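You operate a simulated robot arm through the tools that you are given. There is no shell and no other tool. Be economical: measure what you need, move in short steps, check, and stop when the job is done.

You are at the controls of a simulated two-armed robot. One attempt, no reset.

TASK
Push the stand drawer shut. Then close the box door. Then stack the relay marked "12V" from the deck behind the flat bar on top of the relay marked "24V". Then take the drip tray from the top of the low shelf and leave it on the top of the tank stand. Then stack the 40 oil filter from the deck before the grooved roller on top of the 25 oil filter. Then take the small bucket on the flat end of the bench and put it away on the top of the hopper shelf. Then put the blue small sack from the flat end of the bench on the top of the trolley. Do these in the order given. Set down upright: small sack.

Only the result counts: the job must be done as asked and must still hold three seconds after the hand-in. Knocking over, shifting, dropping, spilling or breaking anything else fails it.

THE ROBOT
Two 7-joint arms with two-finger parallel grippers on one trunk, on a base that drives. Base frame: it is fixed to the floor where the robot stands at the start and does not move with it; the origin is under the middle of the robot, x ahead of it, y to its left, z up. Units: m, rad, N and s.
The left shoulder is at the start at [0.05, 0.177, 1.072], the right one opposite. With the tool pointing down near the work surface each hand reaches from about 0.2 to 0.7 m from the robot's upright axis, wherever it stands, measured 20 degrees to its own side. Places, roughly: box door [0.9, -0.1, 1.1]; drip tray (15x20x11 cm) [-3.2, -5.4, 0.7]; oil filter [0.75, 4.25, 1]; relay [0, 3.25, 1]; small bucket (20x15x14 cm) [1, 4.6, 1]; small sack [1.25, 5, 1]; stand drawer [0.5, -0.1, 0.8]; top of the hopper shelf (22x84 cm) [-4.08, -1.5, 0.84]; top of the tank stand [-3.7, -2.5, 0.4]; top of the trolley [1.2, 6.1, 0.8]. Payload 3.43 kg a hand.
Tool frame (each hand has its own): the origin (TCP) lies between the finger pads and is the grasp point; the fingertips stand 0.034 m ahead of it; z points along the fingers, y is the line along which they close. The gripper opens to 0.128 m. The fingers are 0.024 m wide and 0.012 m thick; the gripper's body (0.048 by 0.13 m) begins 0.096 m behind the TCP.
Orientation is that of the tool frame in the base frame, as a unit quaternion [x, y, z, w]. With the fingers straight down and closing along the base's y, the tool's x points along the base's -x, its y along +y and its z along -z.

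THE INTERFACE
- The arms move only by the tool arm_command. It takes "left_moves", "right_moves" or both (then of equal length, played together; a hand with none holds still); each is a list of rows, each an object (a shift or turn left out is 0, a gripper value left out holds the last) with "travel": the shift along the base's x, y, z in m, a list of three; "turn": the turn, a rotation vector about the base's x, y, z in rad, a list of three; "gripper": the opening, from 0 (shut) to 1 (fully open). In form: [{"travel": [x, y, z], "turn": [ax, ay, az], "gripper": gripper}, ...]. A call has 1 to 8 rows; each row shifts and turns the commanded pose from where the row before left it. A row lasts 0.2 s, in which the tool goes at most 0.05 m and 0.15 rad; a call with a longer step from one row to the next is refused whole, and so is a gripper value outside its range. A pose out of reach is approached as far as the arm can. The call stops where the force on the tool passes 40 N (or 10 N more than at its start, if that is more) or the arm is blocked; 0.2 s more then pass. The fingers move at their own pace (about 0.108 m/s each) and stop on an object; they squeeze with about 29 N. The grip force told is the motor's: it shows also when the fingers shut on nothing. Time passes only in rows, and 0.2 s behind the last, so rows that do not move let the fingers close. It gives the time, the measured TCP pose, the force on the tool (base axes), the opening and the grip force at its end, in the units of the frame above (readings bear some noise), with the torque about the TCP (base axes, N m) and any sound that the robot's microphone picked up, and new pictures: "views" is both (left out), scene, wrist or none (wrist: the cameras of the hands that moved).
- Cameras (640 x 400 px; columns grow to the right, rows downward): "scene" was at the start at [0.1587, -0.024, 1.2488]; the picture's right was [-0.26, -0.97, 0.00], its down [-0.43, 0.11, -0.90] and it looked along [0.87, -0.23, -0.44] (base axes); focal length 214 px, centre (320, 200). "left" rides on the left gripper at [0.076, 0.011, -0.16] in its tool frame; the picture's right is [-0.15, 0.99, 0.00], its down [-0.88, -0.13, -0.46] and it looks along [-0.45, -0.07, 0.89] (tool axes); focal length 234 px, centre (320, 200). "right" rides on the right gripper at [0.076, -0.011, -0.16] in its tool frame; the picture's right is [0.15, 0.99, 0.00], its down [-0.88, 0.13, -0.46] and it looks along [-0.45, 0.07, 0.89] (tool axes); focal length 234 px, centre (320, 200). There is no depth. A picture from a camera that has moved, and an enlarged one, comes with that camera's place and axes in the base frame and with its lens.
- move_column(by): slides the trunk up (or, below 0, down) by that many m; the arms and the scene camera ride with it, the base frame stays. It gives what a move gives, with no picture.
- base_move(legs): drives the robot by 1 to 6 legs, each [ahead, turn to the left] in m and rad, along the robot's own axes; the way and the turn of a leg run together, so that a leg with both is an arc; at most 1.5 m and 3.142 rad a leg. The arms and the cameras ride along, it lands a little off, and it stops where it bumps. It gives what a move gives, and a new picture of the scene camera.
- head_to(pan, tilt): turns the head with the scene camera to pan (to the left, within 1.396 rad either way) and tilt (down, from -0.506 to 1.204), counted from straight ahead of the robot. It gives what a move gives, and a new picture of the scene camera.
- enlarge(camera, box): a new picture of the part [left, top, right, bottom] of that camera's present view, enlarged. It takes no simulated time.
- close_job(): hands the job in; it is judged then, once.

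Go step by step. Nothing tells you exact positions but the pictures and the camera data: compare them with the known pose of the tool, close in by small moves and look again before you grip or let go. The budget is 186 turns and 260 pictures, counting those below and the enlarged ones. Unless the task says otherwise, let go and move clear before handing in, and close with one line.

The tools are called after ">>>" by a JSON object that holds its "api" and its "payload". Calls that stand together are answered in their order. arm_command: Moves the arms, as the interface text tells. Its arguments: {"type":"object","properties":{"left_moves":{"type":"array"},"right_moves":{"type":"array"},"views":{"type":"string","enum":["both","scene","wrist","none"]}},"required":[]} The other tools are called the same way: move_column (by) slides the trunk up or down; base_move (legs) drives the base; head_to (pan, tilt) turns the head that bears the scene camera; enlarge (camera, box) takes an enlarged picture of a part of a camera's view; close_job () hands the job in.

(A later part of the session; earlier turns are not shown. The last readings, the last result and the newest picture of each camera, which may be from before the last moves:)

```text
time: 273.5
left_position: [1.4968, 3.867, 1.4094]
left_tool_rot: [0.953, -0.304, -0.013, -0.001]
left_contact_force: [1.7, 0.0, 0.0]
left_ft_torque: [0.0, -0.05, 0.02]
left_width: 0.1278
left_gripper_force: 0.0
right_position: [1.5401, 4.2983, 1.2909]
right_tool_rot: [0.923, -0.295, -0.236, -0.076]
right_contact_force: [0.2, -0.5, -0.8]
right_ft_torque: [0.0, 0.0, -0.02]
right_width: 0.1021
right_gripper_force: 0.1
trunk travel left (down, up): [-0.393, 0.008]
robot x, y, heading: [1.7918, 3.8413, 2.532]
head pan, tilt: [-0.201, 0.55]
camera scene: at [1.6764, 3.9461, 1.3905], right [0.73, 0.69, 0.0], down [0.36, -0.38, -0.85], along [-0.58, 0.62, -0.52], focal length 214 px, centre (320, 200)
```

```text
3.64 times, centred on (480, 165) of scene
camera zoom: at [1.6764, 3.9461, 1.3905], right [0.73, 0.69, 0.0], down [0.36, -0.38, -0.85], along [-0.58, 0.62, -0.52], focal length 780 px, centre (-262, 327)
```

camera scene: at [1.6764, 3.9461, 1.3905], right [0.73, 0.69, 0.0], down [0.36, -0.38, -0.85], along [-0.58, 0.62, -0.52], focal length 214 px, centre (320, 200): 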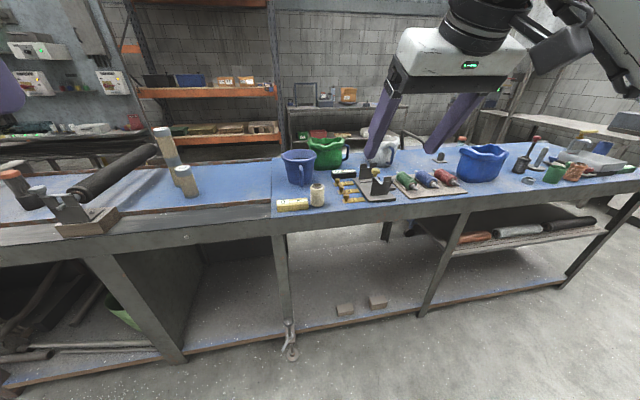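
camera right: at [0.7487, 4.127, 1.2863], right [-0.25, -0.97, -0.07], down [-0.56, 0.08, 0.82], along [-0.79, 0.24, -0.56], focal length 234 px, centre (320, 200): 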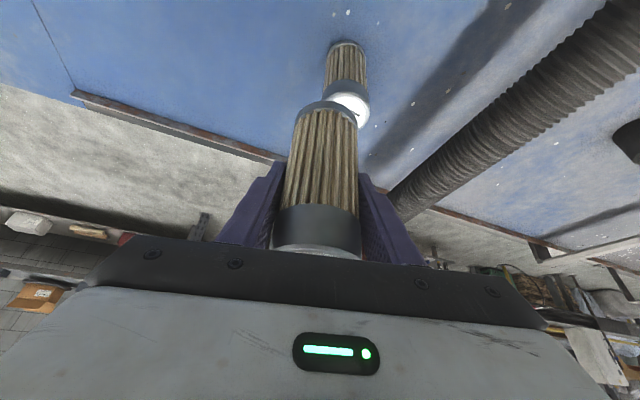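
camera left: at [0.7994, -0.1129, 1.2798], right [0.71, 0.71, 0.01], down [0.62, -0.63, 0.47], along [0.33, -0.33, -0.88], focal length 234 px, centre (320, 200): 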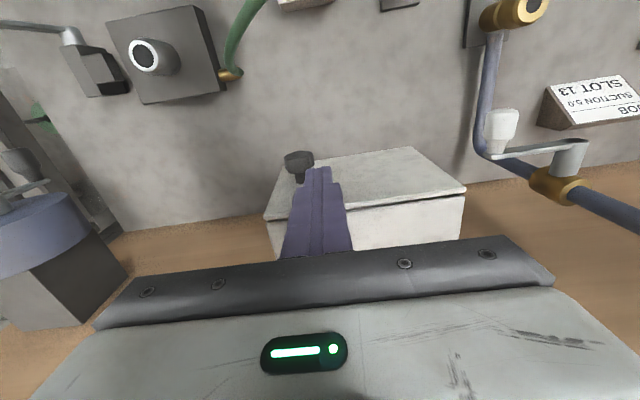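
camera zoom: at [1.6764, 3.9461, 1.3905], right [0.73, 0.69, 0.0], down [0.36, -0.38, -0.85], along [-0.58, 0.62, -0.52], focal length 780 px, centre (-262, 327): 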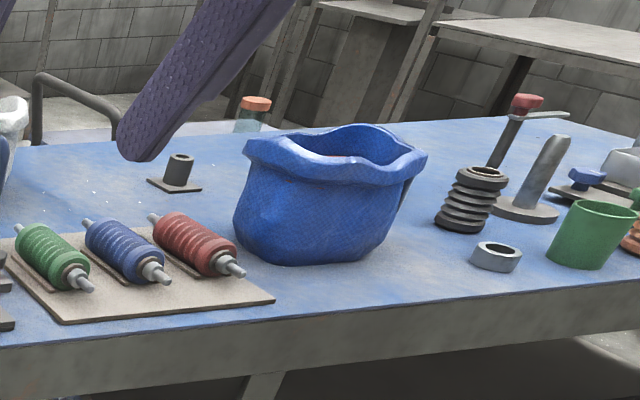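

Bucket: centre near [0.95, 4.57], rim about z 1.05, its side handle faces me. I'll drive nearer to see the handle from the wrist camera.

>>> {"api": "base_move", "payload": {"legs": [[0.42, 0], [0, 0.12]]}}

>>> {"api": "head_to", "payload": {"pan": -0.35, "tilt": 0.75}}

>>> {"api": "enlarge", "payload": {"camera": "scene", "box": [240, 80, 440, 220]}}

```text
time: 276.2
left_position: [1.1549, 4.1105, 1.4101]
left_tool_rot: [0.951, -0.307, -0.012, -0.001]
left_contact_force: [-0.3, 0.4, 0.3]
left_ft_torque: [0.0, 0.01, -0.02]
left_width: 0.1279
left_gripper_force: 0.1
right_position: [1.1996, 4.541, 1.2903]
right_tool_rot: [0.922, -0.296, -0.237, -0.076]
right_contact_force: [0.1, 0.3, 0.0]
right_ft_torque: [0.02, 0.01, -0.01]
right_width: 0.1022
right_gripper_force: 0.0
trunk travel left (down, up): [-0.393, 0.008]
robot x, y, heading: [1.4536, 4.085, 2.524]
head pan, tilt: [-0.201, 0.55]
stopped in leg 1: the robot was blocked; the commanded pose is now the measured one
camera scene: at [1.3355, 4.1894, 1.3905], right [0.73, 0.68, 0.0], down [0.36, -0.38, -0.85], along [-0.58, 0.62, -0.52], focal length 214 px, centre (320, 200)
```

scene: 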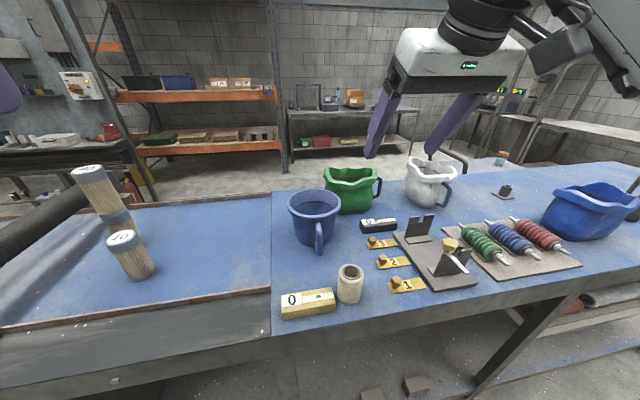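

```text
time: 277.0
left_position: [1.1542, 4.1105, 1.4096]
left_tool_rot: [0.952, -0.306, -0.012, -0.001]
left_contact_force: [0.1, -0.8, 0.3]
left_ft_torque: [0.02, 0.0, -0.02]
left_width: 0.1282
left_gripper_force: 0.0
right_position: [1.1992, 4.541, 1.2911]
right_tool_rot: [0.922, -0.296, -0.237, -0.076]
right_contact_force: [-0.2, -0.6, 0.5]
right_ft_torque: [0.02, -0.02, -0.02]
right_width: 0.1027
right_gripper_force: 0.0
trunk travel left (down, up): [-0.393, 0.008]
robot x, y, heading: [1.4503, 4.0844, 2.523]
head pan, tilt: [-0.351, 0.75]
camera scene: at [1.3491, 4.1921, 1.3732], right [0.82, 0.57, 0.0], down [0.39, -0.56, -0.73], along [-0.41, 0.6, -0.68], focal length 214 px, centre (320, 200)
```

scene: 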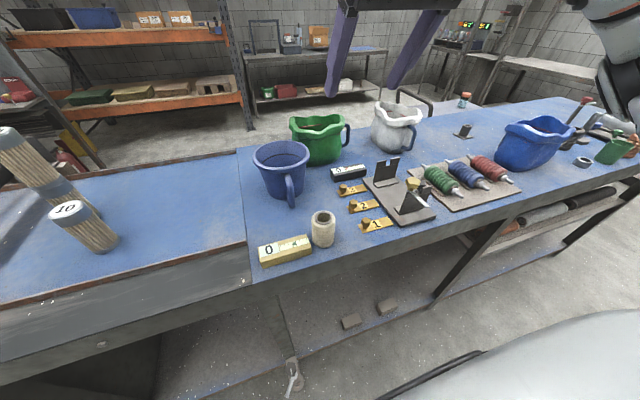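

```text
2.86 times, centred on (340, 150) of scene
camera zoom: at [1.3491, 4.1921, 1.3732], right [0.82, 0.57, 0.0], down [0.39, -0.56, -0.73], along [-0.41, 0.6, -0.68], focal length 613 px, centre (263, 343)
```

zoom: 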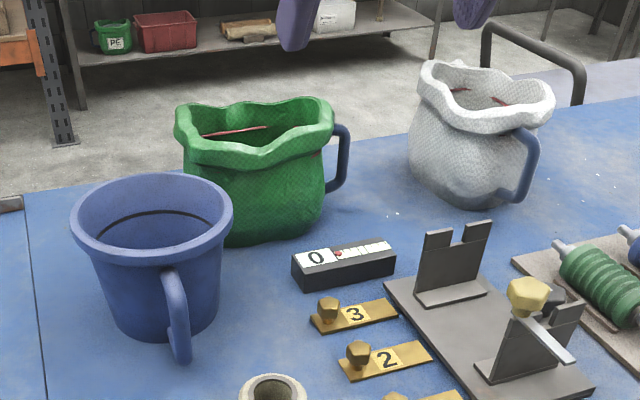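

The base stopped at the bench foot, but the handle at about [1.02, 4.52] is within reach. I'll straighten the right tool and bring it above the handle.

>>> {"api": "arm_command", "payload": {"right_moves": [{"travel": [-0.045, -0.004, 0], "turn": [-0.073, -0.1025, 0], "gripper": 0.6}, {"travel": [-0.045, -0.004, 0], "turn": [-0.073, -0.1025, 0]}, {"travel": [-0.045, -0.004, 0], "turn": [-0.073, -0.1025, 0]}, {"travel": [-0.045, -0.004, 0], "turn": [-0.073, -0.1025, 0]}, {"travel": [0, 0, -0.04]}, {"travel": [0, 0, -0.04]}], "views": "both"}}

```text
time: 278.4
left_position: [1.1534, 4.1107, 1.4094]
left_tool_rot: [0.952, -0.307, -0.012, -0.001]
left_contact_force: [0.2, 0.1, -0.5]
left_ft_torque: [0.0, -0.02, 0.01]
left_width: 0.1278
left_gripper_force: 0.1
right_position: [1.0352, 4.4743, 1.195]
right_tool_rot: [0.952, -0.305, 0.0, 0.0]
right_contact_force: [0.5, 0.4, 0.6]
right_ft_torque: [0.06, 0.0, 0.03]
right_width: 0.0769
right_gripper_force: 0.1
right hand out of reach, approached as far as the arm can: row 4
trunk travel left (down, up): [-0.393, 0.008]
robot x, y, heading: [1.4522, 4.0842, 2.523]
head pan, tilt: [-0.351, 0.75]
camera scene: at [1.3487, 4.1921, 1.3731], right [0.82, 0.57, 0.0], down [0.39, -0.56, -0.73], along [-0.41, 0.6, -0.68], focal length 214 px, centre (320, 200)
camera right: at [1.1045, 4.44, 1.3554], right [-0.46, -0.89, 0.0], down [-0.79, 0.41, 0.46], along [-0.41, 0.21, -0.89], focal length 234 px, centre (320, 200)
```

scene: 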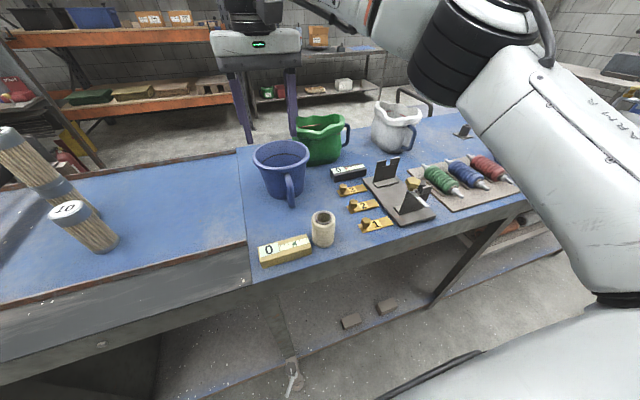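
right: 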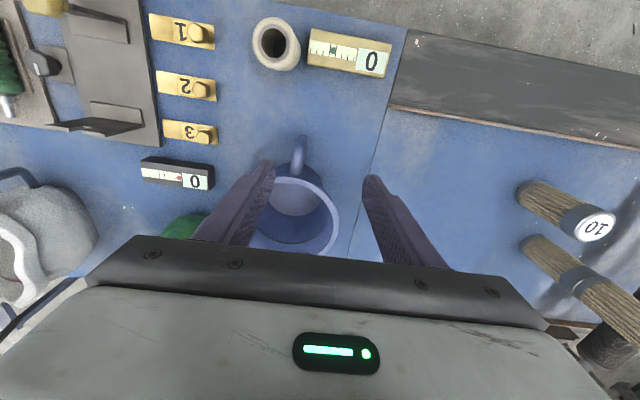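

Zooming on the handle from above.

>>> {"api": "enlarge", "payload": {"camera": "right", "box": [230, 110, 390, 230]}}

```text
3.33 times, centred on (310, 170) of right
camera zoom: at [1.1045, 4.44, 1.3554], right [-0.46, -0.89, 0.0], down [-0.79, 0.41, 0.46], along [-0.41, 0.21, -0.89], focal length 781 px, centre (353, 300)
```

zoom: 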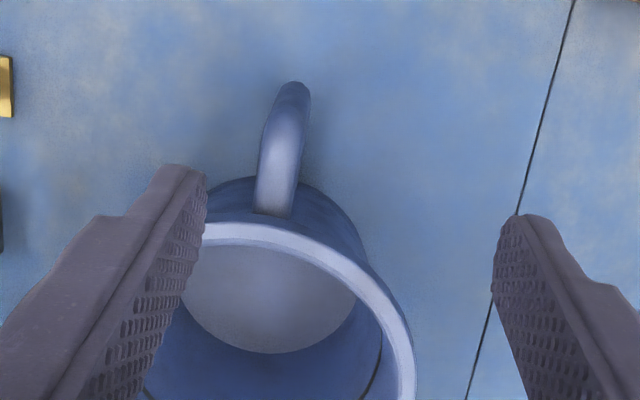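

The handle bar is vertical at about [1.035, 4.509], z 0.92–1.025. Descending around it.

>>> {"api": "arm_command", "payload": {"right_moves": [{"travel": [0, 0.035, -0.02]}, {"travel": [0, 0, -0.045]}, {"travel": [0, 0, -0.045]}], "views": "both"}}

>>> {"api": "enlarge", "payload": {"camera": "right", "box": [220, 110, 420, 260]}}

```text
time: 279.2
left_position: [1.1538, 4.1112, 1.4098]
left_tool_rot: [0.952, -0.306, -0.012, -0.001]
left_contact_force: [-0.9, -0.6, -0.4]
left_ft_torque: [0.01, 0.01, -0.01]
left_width: 0.128
left_gripper_force: 0.1
right_position: [1.0375, 4.5099, 1.084]
right_tool_rot: [0.952, -0.306, -0.001, 0.001]
right_contact_force: [0.4, 0.0, -0.8]
right_ft_torque: [-0.04, -0.01, -0.01]
right_width: 0.0769
right_gripper_force: 0.0
trunk travel left (down, up): [-0.393, 0.008]
robot x, y, heading: [1.4528, 4.0819, 2.523]
head pan, tilt: [-0.351, 0.75]
camera scene: at [1.3489, 4.193, 1.373], right [0.82, 0.57, 0.0], down [0.39, -0.56, -0.73], along [-0.41, 0.6, -0.68], focal length 214 px, centre (320, 200)
camera right: at [1.1053, 4.4757, 1.2443], right [-0.46, -0.89, 0.0], down [-0.79, 0.41, 0.46], along [-0.41, 0.21, -0.89], focal length 234 px, centre (320, 200)
```

scene: 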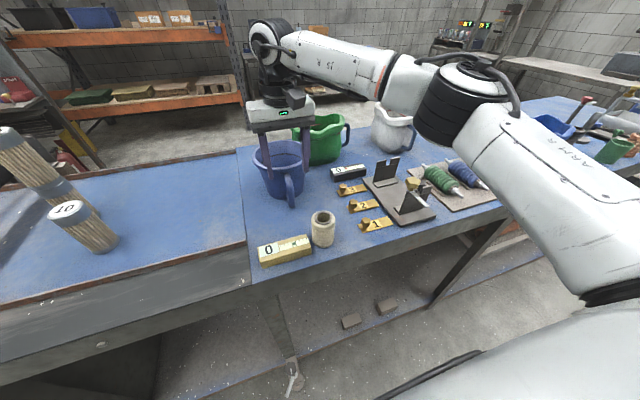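
right: 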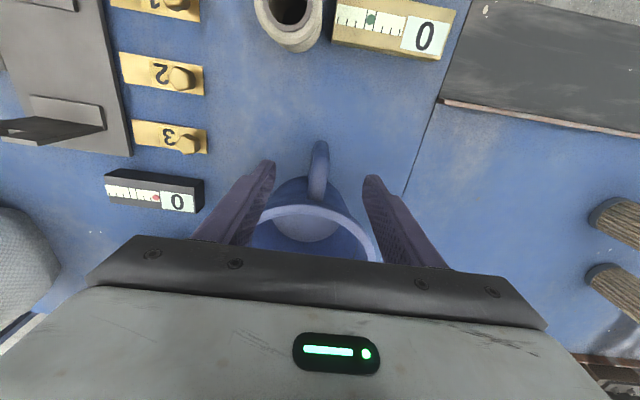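

```text
2.67 times, centred on (320, 185) of right
camera zoom: at [1.1053, 4.4757, 1.2443], right [-0.46, -0.89, 0.0], down [-0.79, 0.41, 0.46], along [-0.41, 0.21, -0.89], focal length 624 px, centre (320, 240)
```

zoom: 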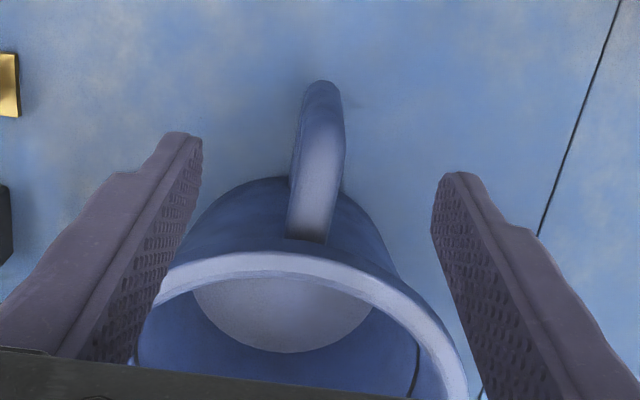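

Exactly centred on the bar. Descending and closing.

>>> {"api": "arm_command", "payload": {"right_moves": [{"travel": [0, 0, -0.035]}, {"travel": [0, 0, -0.035]}, {"travel": [0, 0, -0.029]}, {"gripper": 0}, {"gripper": 0}, {"gripper": 0}, {"gripper": 0}], "views": "wrist"}}

```text
time: 280.8
left_position: [1.1537, 4.111, 1.4095]
left_tool_rot: [0.952, -0.307, -0.013, -0.001]
left_contact_force: [0.2, -0.9, -0.4]
left_ft_torque: [-0.01, 0.01, 0.0]
left_width: 0.128
left_gripper_force: 0.1
right_position: [1.0357, 4.5099, 0.9853]
right_tool_rot: [0.952, -0.305, 0.0, 0.0]
right_contact_force: [-0.7, 0.5, 0.2]
right_ft_torque: [-0.05, -0.11, -0.06]
right_width: 0.0175
right_gripper_force: 28.8
trunk travel left (down, up): [-0.393, 0.008]
robot x, y, heading: [1.4562, 4.0845, 2.523]
head pan, tilt: [-0.351, 0.75]
camera right: at [1.1035, 4.4747, 1.1464], right [-0.46, -0.89, 0.0], down [-0.79, 0.41, 0.46], along [-0.41, 0.21, -0.89], focal length 234 px, centre (320, 200)
```

right: 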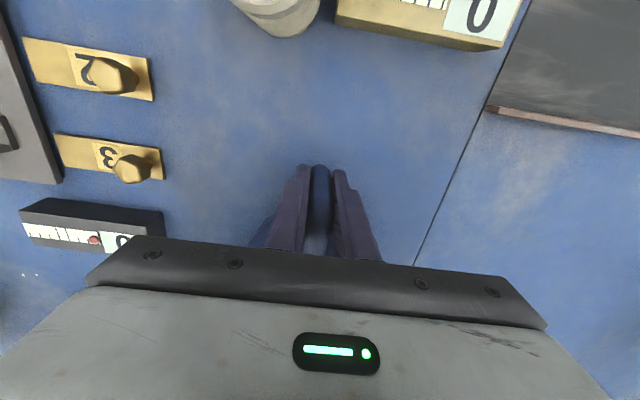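

Handle gripped at 17.5 mm. I'll lift gently and check for tilt.

>>> {"api": "arm_command", "payload": {"right_moves": [{"travel": [0, 0, 0.015]}, {"travel": [0, 0, 0.02]}, {"travel": [0, 0, 0.03]}], "views": "scene"}}

>>> {"api": "enlarge", "payload": {"camera": "scene", "box": [200, 60, 380, 220]}}

```text
time: 281.6
left_position: [1.1547, 4.1102, 1.4084]
left_tool_rot: [0.952, -0.307, -0.012, -0.001]
left_contact_force: [-0.2, 0.0, 0.3]
left_ft_torque: [-0.01, 0.0, 0.03]
left_width: 0.1281
left_gripper_force: 0.1
right_position: [1.037, 4.5091, 1.0508]
right_tool_rot: [0.952, -0.305, 0.0, 0.001]
right_contact_force: [0.5, -0.1, -1.0]
right_ft_torque: [-0.1, -0.14, 0.01]
right_width: 0.0175
right_gripper_force: 29.2
trunk travel left (down, up): [-0.393, 0.008]
robot x, y, heading: [1.4537, 4.0858, 2.525]
head pan, tilt: [-0.351, 0.75]
camera scene: at [1.3493, 4.1918, 1.3732], right [0.82, 0.57, 0.0], down [0.39, -0.56, -0.73], along [-0.41, 0.6, -0.68], focal length 214 px, centre (320, 200)
```

scene: 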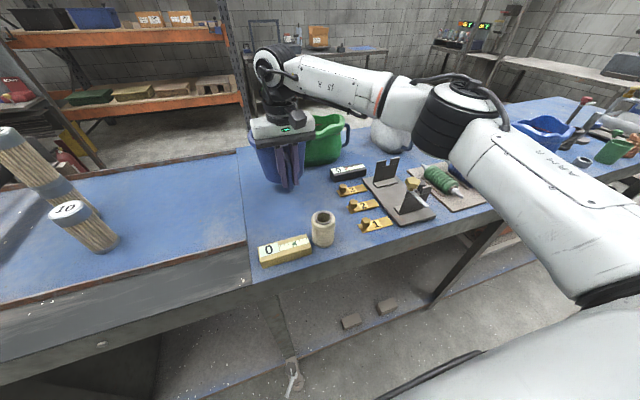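

```text
2.50 times, centred on (290, 140) of scene
camera zoom: at [1.3493, 4.1918, 1.3732], right [0.82, 0.57, 0.0], down [0.39, -0.56, -0.73], along [-0.41, 0.6, -0.68], focal length 536 px, centre (395, 350)
```

zoom: 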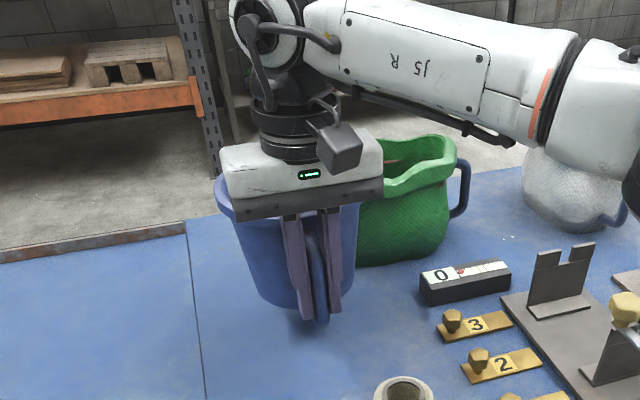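

The bucket lifts level and is light. Raising it clear and backing out of the bench.

>>> {"api": "arm_command", "payload": {"right_moves": [{"travel": [0, 0, 0.04]}, {"travel": [0, 0, 0.04]}, {"travel": [0, 0, 0.03]}, {"travel": [0.02, -0.014, 0]}, {"travel": [0.03, -0.022, 0]}, {"travel": [0.03, -0.022, 0]}, {"travel": [0.03, -0.022, 0]}], "views": "none"}}

>>> {"api": "base_move", "payload": {"legs": [[-0.75, 0], [0, 1.571]]}}

>>> {"api": "head_to", "payload": {"pan": 0, "tilt": 0.35}}

```text
time: 283.2
left_position: [1.1535, 4.1107, 1.4102]
left_tool_rot: [0.952, -0.306, -0.012, -0.001]
left_contact_force: [0.0, -0.5, 0.3]
left_ft_torque: [-0.01, -0.01, -0.04]
left_width: 0.1279
left_gripper_force: 0.0
right_position: [1.149, 4.4289, 1.1611]
right_tool_rot: [0.952, -0.306, -0.001, 0.0]
right_contact_force: [0.0, 0.1, -0.2]
right_ft_torque: [-0.02, -0.06, 0.01]
right_width: 0.0173
right_gripper_force: 28.8
trunk travel left (down, up): [-0.393, 0.008]
robot x, y, heading: [1.4512, 4.0815, 2.522]
head pan, tilt: [-0.351, 0.75]
```

```text
time: 291.0
left_position: [2.0334, 3.352, 1.4084]
left_tool_rot: [0.891, 0.454, -0.009, 0.008]
left_contact_force: [-0.6, 0.0, 0.5]
left_ft_torque: [-0.01, -0.01, -0.02]
left_width: 0.128
left_gripper_force: 0.0
right_position: [1.7144, 3.3479, 1.1617]
right_tool_rot: [0.89, 0.455, 0.0, 0.0]
right_contact_force: [0.2, 1.2, -2.5]
right_ft_torque: [0.09, -0.05, 0.01]
right_width: 0.0173
right_gripper_force: 28.1
trunk travel left (down, up): [-0.393, 0.008]
robot x, y, heading: [2.062, 3.65, -2.196]
head pan, tilt: [-0.351, 0.75]
camera scene: at [1.9519, 3.5475, 1.3731], right [-0.56, 0.83, 0.0], down [0.56, 0.38, -0.73], along [-0.6, -0.41, -0.68], focal length 214 px, centre (320, 200)
```

scene: 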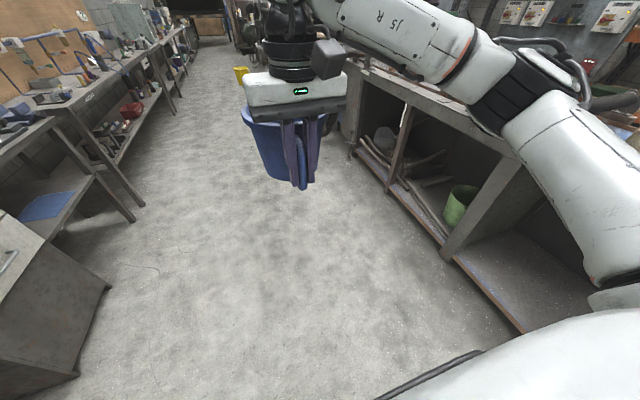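

```text
time: 291.9
left_position: [2.0332, 3.3535, 1.4085]
left_tool_rot: [0.891, 0.454, -0.01, 0.008]
left_contact_force: [0.5, 0.3, 0.2]
left_ft_torque: [0.03, -0.03, 0.01]
left_width: 0.1279
left_gripper_force: 0.1
right_position: [1.7142, 3.3482, 1.1602]
right_tool_rot: [0.89, 0.456, 0.0, 0.001]
right_contact_force: [0.6, -0.1, -1.4]
right_ft_torque: [0.08, -0.07, 0.02]
right_width: 0.017
right_gripper_force: 28.7
trunk travel left (down, up): [-0.393, 0.008]
robot x, y, heading: [2.0614, 3.6509, -2.193]
head pan, tilt: [0.0, 0.351]
camera scene: at [1.9659, 3.5185, 1.4087], right [-0.81, 0.58, 0.0], down [0.2, 0.28, -0.94], along [-0.55, -0.76, -0.34], focal length 214 px, centre (320, 200)
```

scene: 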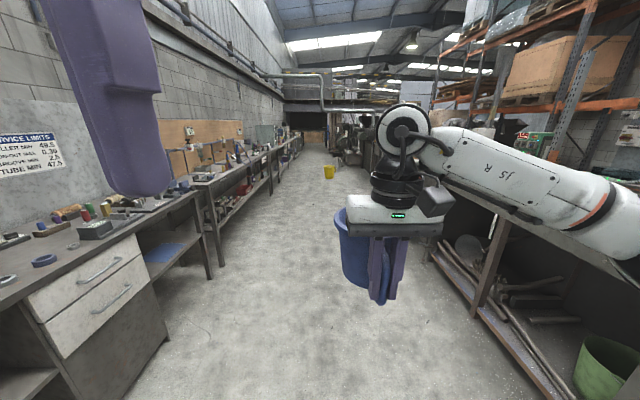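

Carrying the bucket down the aisle on the left lane.

>>> {"api": "base_move", "payload": {"legs": [[0, 0.115], [1.5, 0], [1.5, 0], [0.5, 0], [0, -0.125], [1.4, 0]]}}

>>> {"api": "head_to", "payload": {"pan": -0.6, "tilt": 0.3}}

```text
time: 316.6
left_position: [-0.4904, -0.8408, 1.4097]
left_tool_rot: [0.893, 0.45, -0.009, 0.008]
left_contact_force: [-0.5, 0.5, -0.7]
left_ft_torque: [0.02, 0.0, 0.0]
left_width: 0.128
left_gripper_force: 0.1
right_position: [-0.8083, -0.8406, 1.16]
right_tool_rot: [0.893, 0.45, 0.0, 0.001]
right_contact_force: [-0.6, -0.2, -1.1]
right_ft_torque: [0.11, -0.08, 0.01]
right_width: 0.0173
right_gripper_force: 29.1
trunk travel left (down, up): [-0.393, 0.008]
robot x, y, heading: [-0.4555, -0.5361, -2.2]
head pan, tilt: [0.0, 0.351]
camera scene: at [-0.5552, -0.6733, 1.4087], right [-0.81, 0.59, 0.0], down [0.2, 0.28, -0.94], along [-0.56, -0.76, -0.34], focal length 214 px, centre (320, 200)
```

scene: 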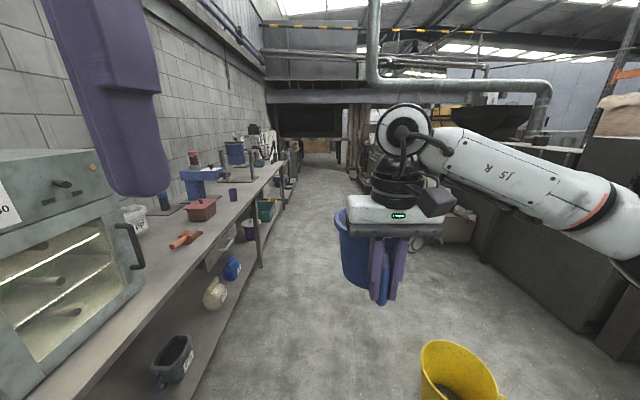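

```text
time: 317.6
left_position: [-0.4897, -0.8398, 1.4092]
left_tool_rot: [0.893, 0.45, -0.01, 0.008]
left_contact_force: [0.0, -0.6, -0.2]
left_ft_torque: [0.03, -0.01, 0.01]
left_width: 0.1282
left_gripper_force: 0.1
right_position: [-0.8093, -0.8411, 1.1598]
right_tool_rot: [0.893, 0.451, 0.0, 0.0]
right_contact_force: [1.2, 0.4, -1.4]
right_ft_torque: [0.1, -0.06, 0.02]
right_width: 0.0174
right_gripper_force: 28.8
trunk travel left (down, up): [-0.393, 0.008]
robot x, y, heading: [-0.4577, -0.5392, -2.204]
head pan, tilt: [-0.6, 0.3]
camera scene: at [-0.5881, -0.6291, 1.4135], right [-0.33, 0.94, 0.0], down [0.28, 0.1, -0.96], along [-0.9, -0.32, -0.3], focal length 214 px, centre (320, 200)
```

scene: 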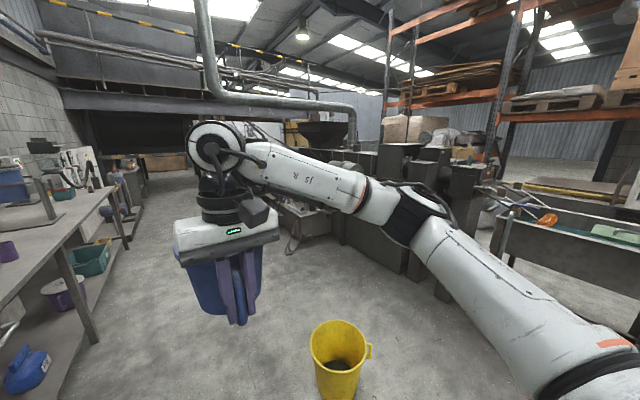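

I need to find the hopper shelf. Driving a bit further past the bucket and looking right across the machine.

>>> {"api": "base_move", "payload": {"legs": [[1.5, 0]]}}

>>> {"api": "head_to", "payload": {"pan": -1.25, "tilt": 0.25}}

```text
time: 325.1
left_position: [-1.3812, -2.0501, 1.4109]
left_tool_rot: [0.894, 0.447, -0.009, 0.008]
left_contact_force: [-0.6, 0.0, -0.7]
left_ft_torque: [-0.03, 0.01, -0.02]
left_width: 0.128
left_gripper_force: 0.0
right_position: [-1.7001, -2.0499, 1.1594]
right_tool_rot: [0.893, 0.449, -0.001, 0.0]
right_contact_force: [-0.3, 0.3, -1.3]
right_ft_torque: [0.07, -0.06, 0.0]
right_width: 0.0172
right_gripper_force: 28.8
trunk travel left (down, up): [-0.393, 0.008]
robot x, y, heading: [-1.3477, -1.7504, -2.208]
head pan, tilt: [-0.6, 0.3]
camera scene: at [-1.4788, -1.8384, 1.4135], right [-0.33, 0.94, 0.0], down [0.28, 0.1, -0.96], along [-0.9, -0.31, -0.3], focal length 214 px, centre (320, 200)
```

scene: 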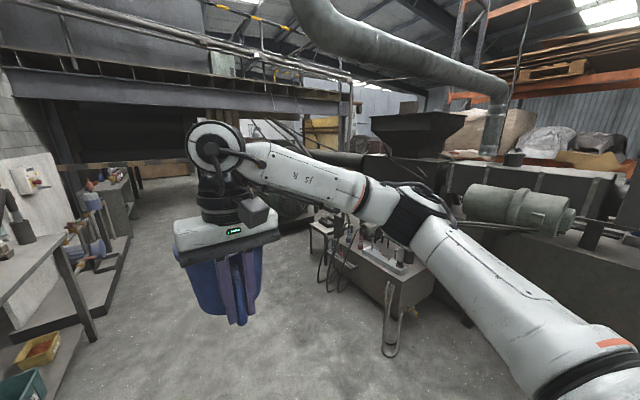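

```text
time: 326.1
left_position: [-1.3822, -2.0491, 1.4103]
left_tool_rot: [0.895, 0.447, -0.009, 0.008]
left_contact_force: [-0.5, 0.0, -0.3]
left_ft_torque: [-0.02, 0.02, 0.01]
left_width: 0.1281
left_gripper_force: 0.0
right_position: [-1.7, -2.0493, 1.1602]
right_tool_rot: [0.893, 0.449, 0.0, 0.0]
right_contact_force: [0.0, 0.0, -0.6]
right_ft_torque: [0.08, -0.09, -0.01]
right_width: 0.0172
right_gripper_force: 28.9
trunk travel left (down, up): [-0.393, 0.008]
robot x, y, heading: [-1.3549, -1.7531, -2.207]
head pan, tilt: [-1.25, 0.25]
camera scene: at [-1.4793, -1.7787, 1.4182], right [0.31, 0.95, 0.0], down [0.23, -0.08, -0.97], along [-0.92, 0.3, -0.25], focal length 214 px, centre (320, 200)
```

scene: 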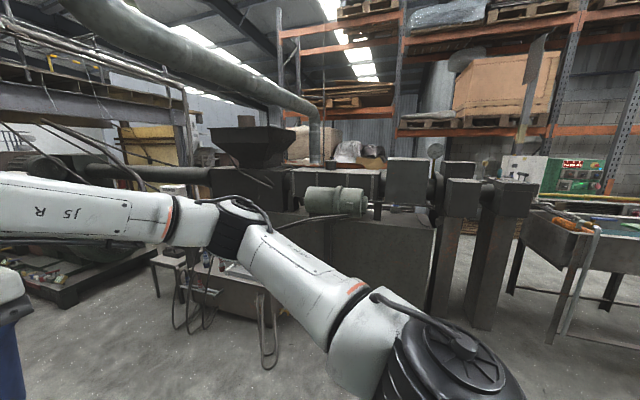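

The shelf should appear around pixel (276,195), by the hopper. Zooming there.

>>> {"api": "enlarge", "payload": {"camera": "scene", "box": [180, 110, 380, 240]}}

>>> {"api": "enlarge", "payload": {"camera": "scene", "box": [340, 130, 640, 340]}}

```text
3.08 times, centred on (280, 175) of scene
camera zoom: at [-1.4793, -1.7787, 1.4182], right [0.31, 0.95, 0.0], down [0.23, -0.08, -0.97], along [-0.92, 0.3, -0.25], focal length 660 px, centre (443, 277)
```

zoom: 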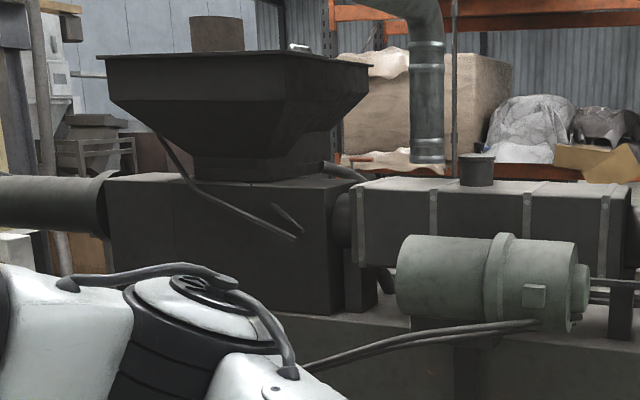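

```text
1.90 times, centred on (490, 235) of scene
camera zoom: at [-1.4793, -1.7787, 1.4182], right [0.31, 0.95, 0.0], down [0.23, -0.08, -0.97], along [-0.92, 0.3, -0.25], focal length 408 px, centre (-4, 133)
```

zoom: 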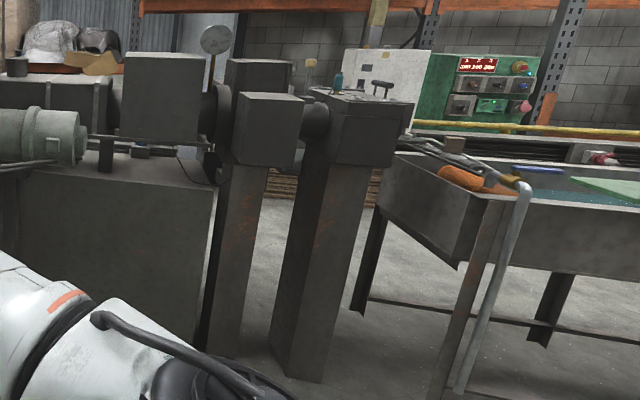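

The shelf isn't visible from here; it must lie behind the machine. I'll go on to l≈-4.5 and look past the tank stand from there.

>>> {"api": "base_move", "payload": {"legs": [[1.3, 0], [1.1, 0]]}}

>>> {"api": "head_to", "payload": {"pan": -1.396, "tilt": 0.35}}

>>> {"api": "enlarge", "payload": {"camera": "scene", "box": [220, 60, 520, 260]}}

```text
time: 337.8
left_position: [-2.8155, -3.9613, 1.4086]
left_tool_rot: [0.896, 0.444, -0.009, 0.008]
left_contact_force: [0.0, -0.6, 0.1]
left_ft_torque: [0.0, -0.02, 0.01]
left_width: 0.1279
left_gripper_force: 0.0
right_position: [-3.1342, -3.9577, 1.1615]
right_tool_rot: [0.895, 0.445, 0.001, 0.0]
right_contact_force: [1.2, 0.5, -0.1]
right_ft_torque: [0.1, -0.07, 0.03]
right_width: 0.0175
right_gripper_force: 28.7
trunk travel left (down, up): [-0.393, 0.008]
robot x, y, heading: [-2.7822, -3.6613, -2.216]
head pan, tilt: [-1.25, 0.25]
camera scene: at [-2.9111, -3.6898, 1.4182], right [0.32, 0.95, 0.0], down [0.23, -0.08, -0.97], along [-0.92, 0.31, -0.25], focal length 214 px, centre (320, 200)
```

scene: 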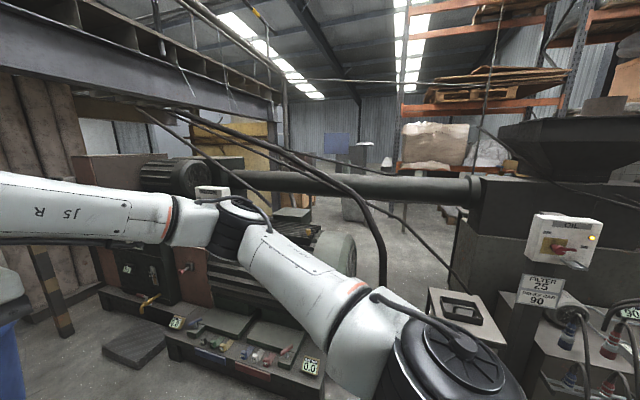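

```text
time: 338.5
left_position: [-2.8154, -3.9612, 1.409]
left_tool_rot: [0.896, 0.444, -0.01, 0.007]
left_contact_force: [0.3, 0.1, -0.1]
left_ft_torque: [-0.02, -0.01, 0.0]
left_width: 0.1281
left_gripper_force: 0.1
right_position: [-3.1342, -3.9589, 1.1593]
right_tool_rot: [0.895, 0.446, 0.0, 0.0]
right_contact_force: [0.0, -0.5, -0.9]
right_ft_torque: [0.11, -0.06, 0.03]
right_width: 0.0174
right_gripper_force: 28.7
trunk travel left (down, up): [-0.393, 0.008]
robot x, y, heading: [-2.7782, -3.6625, -2.216]
head pan, tilt: [-1.396, 0.351]
camera scene: at [-2.9054, -3.6772, 1.4088], right [0.45, 0.89, 0.0], down [0.31, -0.16, -0.94], along [-0.84, 0.43, -0.34], focal length 214 px, centre (320, 200)
```

scene: 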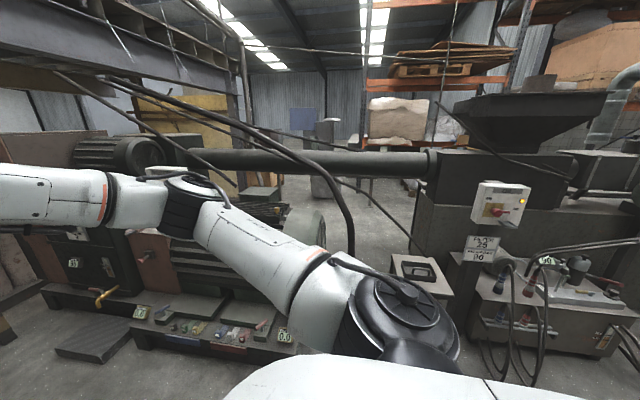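

```text
2.00 times, centred on (370, 160) of scene
camera zoom: at [-2.9054, -3.6772, 1.4088], right [0.45, 0.89, 0.0], down [0.31, -0.16, -0.94], along [-0.84, 0.43, -0.34], focal length 429 px, centre (220, 280)
```

zoom: 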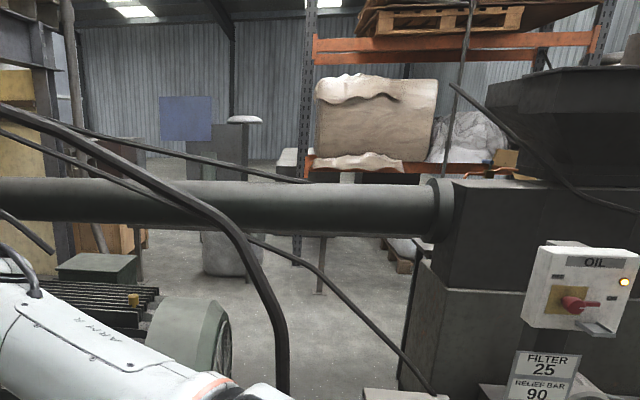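

The only sensible access is from behind: around the far (+l) end of the benches. Turning around and driving back up the aisle.

>>> {"api": "base_move", "payload": {"legs": [[0, 1.6], [0, 1.54], [1.5, 0], [1.5, 0], [1.5, 0], [1.5, 0]]}}

```text
time: 374.6
left_position: [0.9184, 1.3695, 1.4095]
left_tool_rot: [-0.433, 0.901, 0.008, 0.01]
left_contact_force: [0.2, 0.3, 0.2]
left_ft_torque: [-0.03, -0.02, 0.04]
left_width: 0.1279
left_gripper_force: 0.1
right_position: [1.2365, 1.3602, 1.1602]
right_tool_rot: [-0.434, 0.901, 0.0, 0.0]
right_contact_force: [-0.4, 0.2, -1.4]
right_ft_torque: [-0.09, 0.07, 0.02]
right_width: 0.0172
right_gripper_force: 28.9
trunk travel left (down, up): [-0.393, 0.008]
robot x, y, heading: [0.8707, 1.0736, 0.901]
head pan, tilt: [-1.396, 0.351]
camera scene: at [1.0006, 1.0827, 1.4088], right [-0.48, -0.88, 0.0], down [-0.3, 0.16, -0.94], along [0.83, -0.45, -0.34], focal length 214 px, centre (320, 200)
```

scene: 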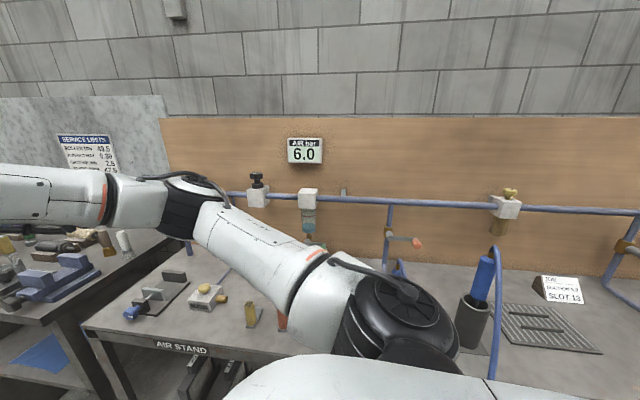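

Adjusting heading slightly left and continuing to the far end.

>>> {"api": "base_move", "payload": {"legs": [[0, 0.135], [1.5, 0], [1.5, 0], [1.2, 0]]}}

>>> {"api": "head_to", "payload": {"pan": 0.5, "tilt": 0.35}}

```text
time: 395.3
left_position: [3.0126, 4.9759, 1.4094]
left_tool_rot: [-0.491, 0.871, 0.008, 0.009]
left_contact_force: [-0.5, 0.2, -0.1]
left_ft_torque: [0.02, 0.03, 0.01]
left_width: 0.1283
left_gripper_force: 0.0
right_position: [3.3284, 5.0081, 1.1597]
right_tool_rot: [-0.493, 0.87, 0.0, 0.001]
right_contact_force: [-0.2, 0.2, -1.3]
right_ft_torque: [-0.12, 0.06, -0.02]
right_width: 0.0171
right_gripper_force: 29.2
trunk travel left (down, up): [-0.393, 0.008]
robot x, y, heading: [3.0113, 4.6766, 1.031]
head pan, tilt: [-1.396, 0.351]
camera scene: at [3.1314, 4.7036, 1.4088], right [-0.36, -0.93, 0.0], down [-0.32, 0.12, -0.94], along [0.88, -0.33, -0.34], focal length 214 px, centre (320, 200)
```

scene: 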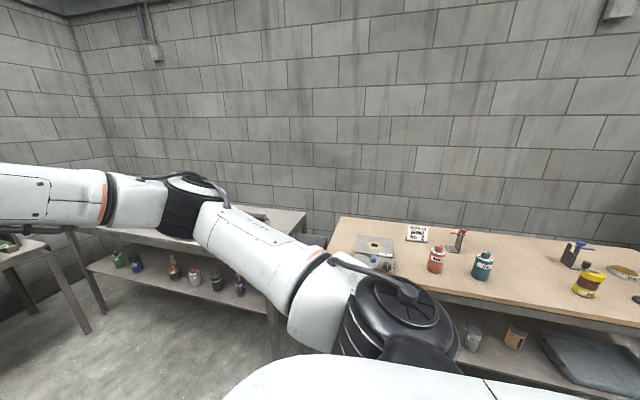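

```text
time: 397.1
left_position: [3.0109, 4.9761, 1.4097]
left_tool_rot: [-0.491, 0.871, 0.009, 0.009]
left_contact_force: [1.1, -0.1, 0.1]
left_ft_torque: [0.03, -0.01, -0.05]
left_width: 0.1279
left_gripper_force: 0.2
right_position: [3.329, 5.0091, 1.1607]
right_tool_rot: [-0.492, 0.871, 0.0, 0.0]
right_contact_force: [0.3, -0.3, -0.6]
right_ft_torque: [-0.12, 0.09, -0.01]
right_width: 0.0173
right_gripper_force: 29.0
trunk travel left (down, up): [-0.393, 0.008]
robot x, y, heading: [3.0086, 4.6798, 1.029]
head pan, tilt: [0.499, 0.351]
camera scene: at [3.0481, 4.8296, 1.4088], right [1.0, -0.04, 0.0], down [-0.01, -0.34, -0.94], along [0.04, 0.94, -0.34], focal length 214 px, centre (320, 200)
```

scene: 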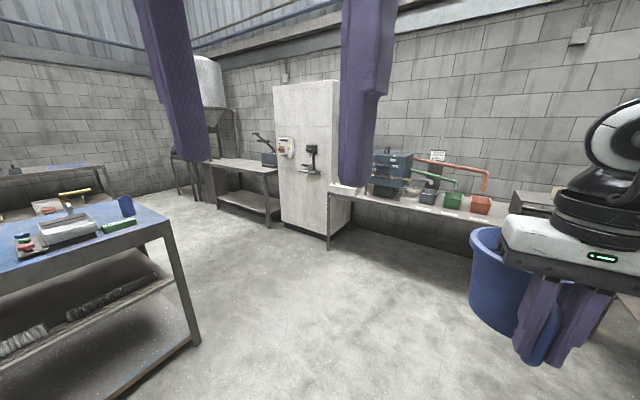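

Open floor beyond the bench end. Driving on, turning left and passing behind the bench.

>>> {"api": "base_move", "payload": {"legs": [[1.3, 0], [0, 1.483], [1.3, 0]]}}

>>> {"api": "head_to", "payload": {"pan": 0.3, "tilt": 0.4}}

```text
time: 413.5
left_position: [2.3177, 6.568, 1.4099]
left_tool_rot: [0.953, -0.303, -0.013, -0.001]
left_contact_force: [-0.4, 0.3, -0.1]
left_ft_torque: [-0.01, -0.02, -0.01]
left_width: 0.1281
left_gripper_force: 0.1
right_position: [2.3089, 6.8874, 1.1601]
right_tool_rot: [0.954, -0.301, 0.0, 0.001]
right_contact_force: [-0.7, 0.3, -1.0]
right_ft_torque: [-0.1, -0.11, -0.03]
right_width: 0.0174
right_gripper_force: 29.2
trunk travel left (down, up): [-0.393, 0.008]
robot x, y, heading: [2.6168, 6.5469, 2.531]
head pan, tilt: [0.499, 0.351]
camera scene: at [2.4678, 6.5936, 1.4087], right [0.11, 0.99, 0.0], down [0.34, -0.04, -0.94], along [-0.93, 0.1, -0.34], focal length 214 px, centre (320, 200)
```

scene: 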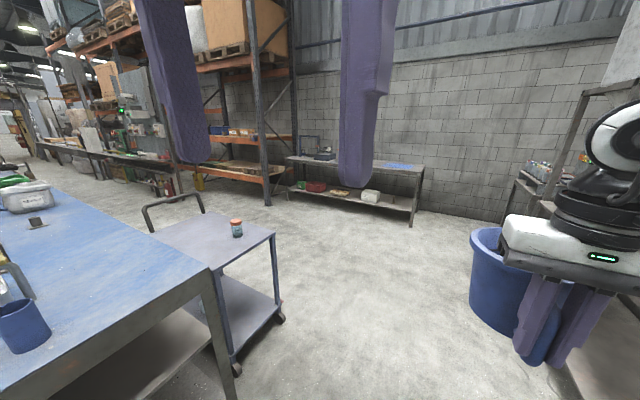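

```text
time: 414.2
left_position: [2.3185, 6.5679, 1.4094]
left_tool_rot: [0.953, -0.304, -0.012, -0.002]
left_contact_force: [-0.3, -0.1, 0.0]
left_ft_torque: [0.01, 0.02, -0.01]
left_width: 0.1281
left_gripper_force: 0.1
right_position: [2.3107, 6.8869, 1.1602]
right_tool_rot: [0.954, -0.301, 0.0, 0.0]
right_contact_force: [0.0, 0.3, -1.6]
right_ft_torque: [-0.07, -0.1, 0.02]
right_width: 0.0172
right_gripper_force: 28.7
trunk travel left (down, up): [-0.393, 0.008]
robot x, y, heading: [2.6193, 6.5452, 2.53]
head pan, tilt: [0.3, 0.4]
camera scene: at [2.4723, 6.6113, 1.4042], right [0.3, 0.95, 0.0], down [0.37, -0.12, -0.92], along [-0.88, 0.28, -0.39], focal length 214 px, centre (320, 200)
```

scene: 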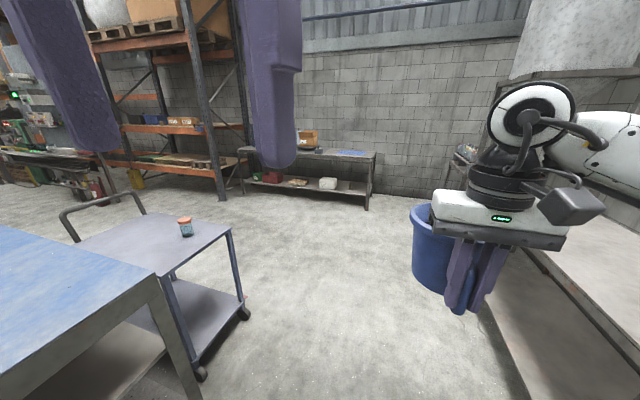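

I've found the trolley too (with a jar on it). Driving across to the rear aisle and turning down it.

>>> {"api": "base_move", "payload": {"legs": [[1.0, 0], [0.7, 0], [0, 1.553]]}}

>>> {"api": "head_to", "payload": {"pan": 0.0, "tilt": 0.35}}

```text
time: 426.7
left_position: [1.1959, 7.2264, 1.4107]
left_tool_rot: [0.892, 0.452, -0.01, 0.008]
left_contact_force: [0.5, 0.5, 0.1]
left_ft_torque: [0.02, 0.0, 0.01]
left_width: 0.128
left_gripper_force: 0.1
right_position: [0.8768, 7.2233, 1.16]
right_tool_rot: [0.89, 0.455, 0.0, 0.0]
right_contact_force: [-1.2, -0.4, -0.8]
right_ft_torque: [0.07, -0.07, 0.02]
right_width: 0.0172
right_gripper_force: 29.6
trunk travel left (down, up): [-0.393, 0.008]
robot x, y, heading: [1.2219, 7.5288, -2.194]
head pan, tilt: [0.3, 0.4]
camera scene: at [1.1537, 7.3802, 1.4042], right [-0.95, 0.32, 0.0], down [0.12, 0.37, -0.92], along [-0.29, -0.87, -0.39], focal length 214 px, centre (320, 200)
```

scene: 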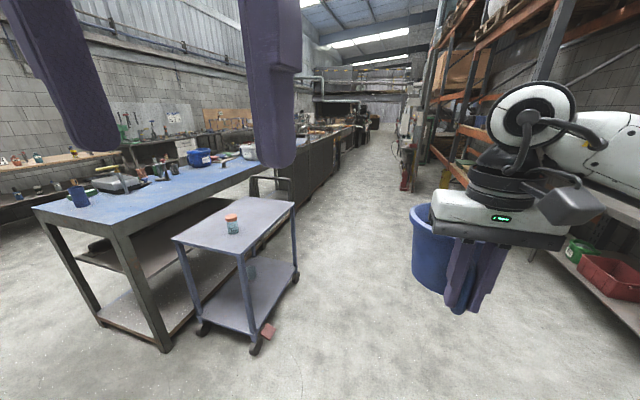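

```text
time: 427.5
left_position: [1.1949, 7.227, 1.4091]
left_tool_rot: [0.891, 0.453, -0.01, 0.007]
left_contact_force: [0.1, 0.2, 0.1]
left_ft_torque: [-0.04, -0.04, 0.0]
left_width: 0.1281
left_gripper_force: 0.1
right_position: [0.8763, 7.2233, 1.1601]
right_tool_rot: [0.891, 0.455, 0.0, 0.0]
right_contact_force: [0.4, -0.5, -2.6]
right_ft_torque: [0.13, -0.05, 0.01]
right_width: 0.0175
right_gripper_force: 29.6
trunk travel left (down, up): [-0.393, 0.008]
robot x, y, heading: [1.2262, 7.5228, -2.198]
head pan, tilt: [0.0, 0.351]
camera scene: at [1.1287, 7.3925, 1.4087], right [-0.81, 0.58, 0.0], down [0.2, 0.28, -0.94], along [-0.55, -0.76, -0.34], focal length 214 px, centre (320, 200)
```

scene: 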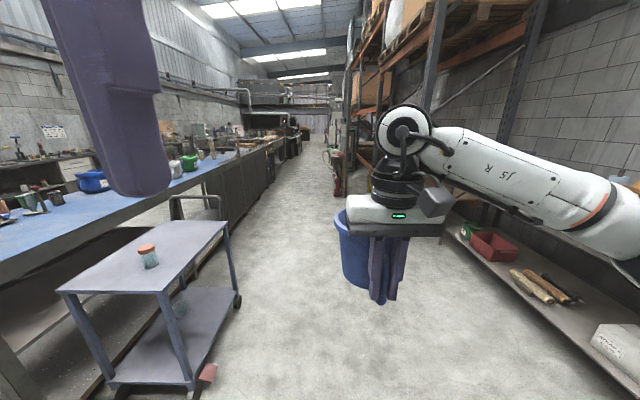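

The rear aisle is clear with an extinguisher on the right at l≈2. Driving down, past the trolley, then shifting toward the middle.

>>> {"api": "base_move", "payload": {"legs": [[1.3, 0], [0.7, 0], [0, 0.165], [1.5, 0], [0.6, 0], [0, -0.165]]}}

```text
time: 448.7
left_position: [-0.8804, 3.7316, 1.4097]
left_tool_rot: [0.89, 0.456, -0.009, 0.008]
left_contact_force: [-0.3, 0.2, -0.5]
left_ft_torque: [-0.02, 0.01, 0.0]
left_width: 0.1278
left_gripper_force: 0.0
right_position: [-1.1994, 3.7251, 1.1602]
right_tool_rot: [0.889, 0.458, 0.0, 0.0]
right_contact_force: [-0.1, 0.5, -0.9]
right_ft_torque: [0.08, -0.11, 0.0]
right_width: 0.0175
right_gripper_force: 29.0
trunk travel left (down, up): [-0.393, 0.008]
robot x, y, heading: [-0.8563, 4.0294, -2.185]
head pan, tilt: [0.0, 0.351]
camera scene: at [-0.9482, 3.8968, 1.4088], right [-0.82, 0.58, 0.0], down [0.2, 0.28, -0.94], along [-0.54, -0.77, -0.34], focal length 214 px, centre (320, 200)
```

scene: 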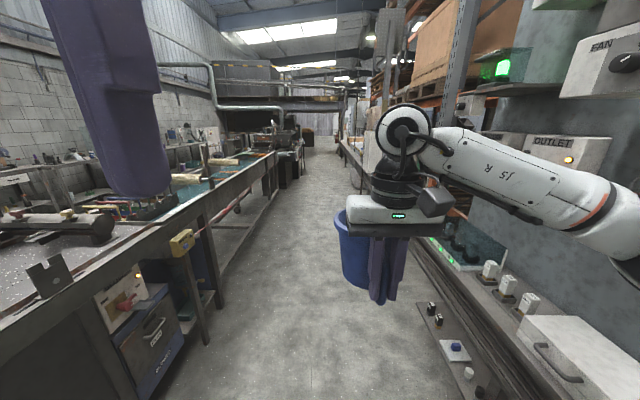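

Good clearance on both sides. Continuing along the rear aisle.

>>> {"api": "base_move", "payload": {"legs": [[0, -0.015], [1.5, 0], [1.5, 0]]}}

```text
time: 463.6
left_position: [-2.719, 1.3397, 1.4094]
left_tool_rot: [0.9, 0.436, -0.01, 0.008]
left_contact_force: [0.5, 0.0, -0.4]
left_ft_torque: [-0.01, -0.01, 0.0]
left_width: 0.128
left_gripper_force: 0.0
right_position: [-3.0377, 1.3473, 1.161]
right_tool_rot: [0.899, 0.437, 0.0, 0.0]
right_contact_force: [-1.1, -1.1, -1.7]
right_ft_torque: [0.1, -0.08, 0.0]
right_width: 0.0173
right_gripper_force: 28.7
trunk travel left (down, up): [-0.393, 0.008]
robot x, y, heading: [-2.6811, 1.6386, -2.23]
head pan, tilt: [0.0, 0.351]
camera scene: at [-2.7791, 1.5072, 1.4087], right [-0.79, 0.61, 0.0], down [0.21, 0.27, -0.94], along [-0.58, -0.74, -0.34], focal length 214 px, centre (320, 200)
```

scene: 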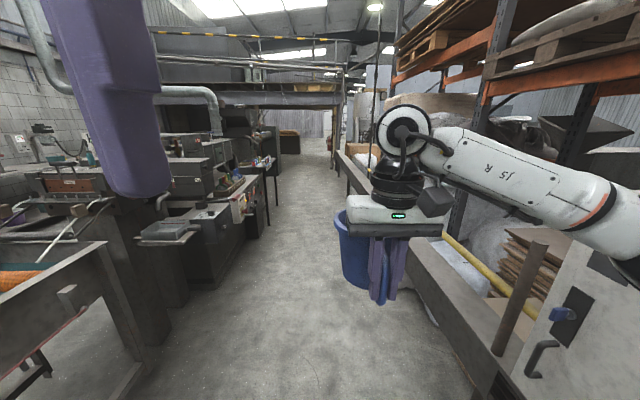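

The hopper shelf is visible on the left, with some items on it. Driving closer and looking at it.

>>> {"api": "base_move", "payload": {"legs": [[0, 0.04], [1.5, 0], [0.8, 0]]}}

>>> {"api": "head_to", "payload": {"pan": 0.75, "tilt": 0.45}}

```text
time: 475.3
left_position: [-4.0334, -0.5479, 1.4087]
left_tool_rot: [0.889, 0.457, -0.009, 0.007]
left_contact_force: [0.5, 0.2, 0.0]
left_ft_torque: [0.02, -0.01, 0.02]
left_width: 0.1277
left_gripper_force: 0.0
right_position: [-4.3528, -0.556, 1.1594]
right_tool_rot: [0.888, 0.459, 0.0, 0.001]
right_contact_force: [-0.4, 0.2, -1.1]
right_ft_torque: [0.12, -0.1, 0.01]
right_width: 0.0173
right_gripper_force: 29.0
trunk travel left (down, up): [-0.393, 0.008]
robot x, y, heading: [-4.0076, -0.2486, -2.187]
head pan, tilt: [0.0, 0.351]
camera scene: at [-4.1021, -0.3834, 1.4087], right [-0.82, 0.58, 0.0], down [0.2, 0.28, -0.94], along [-0.54, -0.77, -0.34], focal length 214 px, centre (320, 200)
```

scene: 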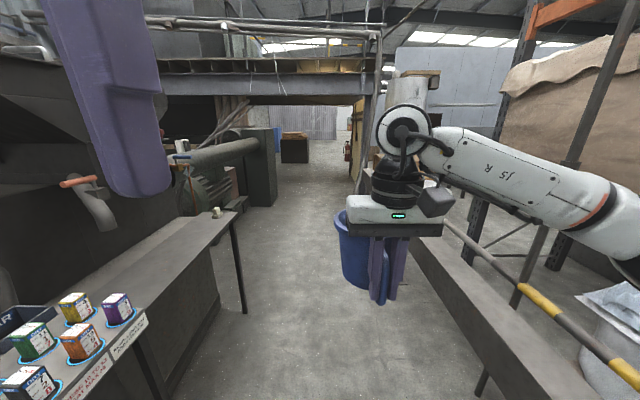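

```text
time: 476.4
left_position: [-4.0339, -0.5479, 1.4092]
left_tool_rot: [0.889, 0.457, -0.009, 0.007]
left_contact_force: [-0.4, -0.3, -0.3]
left_ft_torque: [-0.02, 0.0, 0.0]
left_width: 0.1276
left_gripper_force: 0.0
right_position: [-4.3526, -0.5565, 1.1605]
right_tool_rot: [0.888, 0.459, 0.0, 0.0]
right_contact_force: [-0.1, 1.0, -0.4]
right_ft_torque: [0.1, -0.06, 0.0]
right_width: 0.0172
right_gripper_force: 29.1
trunk travel left (down, up): [-0.393, 0.008]
robot x, y, heading: [-4.0104, -0.2484, -2.188]
head pan, tilt: [0.75, 0.45]
camera scene: at [-4.0358, -0.3982, 1.3996], right [-0.99, -0.13, 0.0], down [-0.06, 0.43, -0.9], along [0.12, -0.89, -0.44], focal length 214 px, centre (320, 200)
```

scene: 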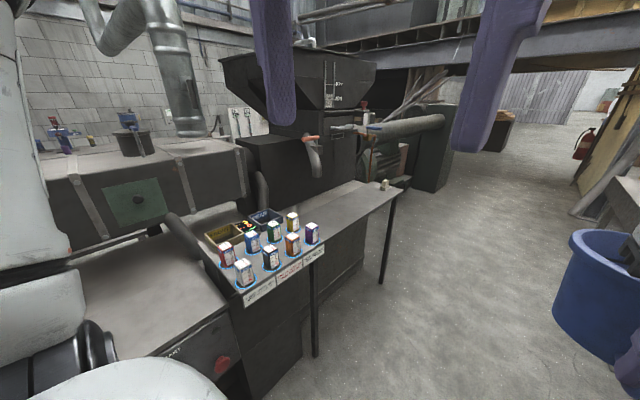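

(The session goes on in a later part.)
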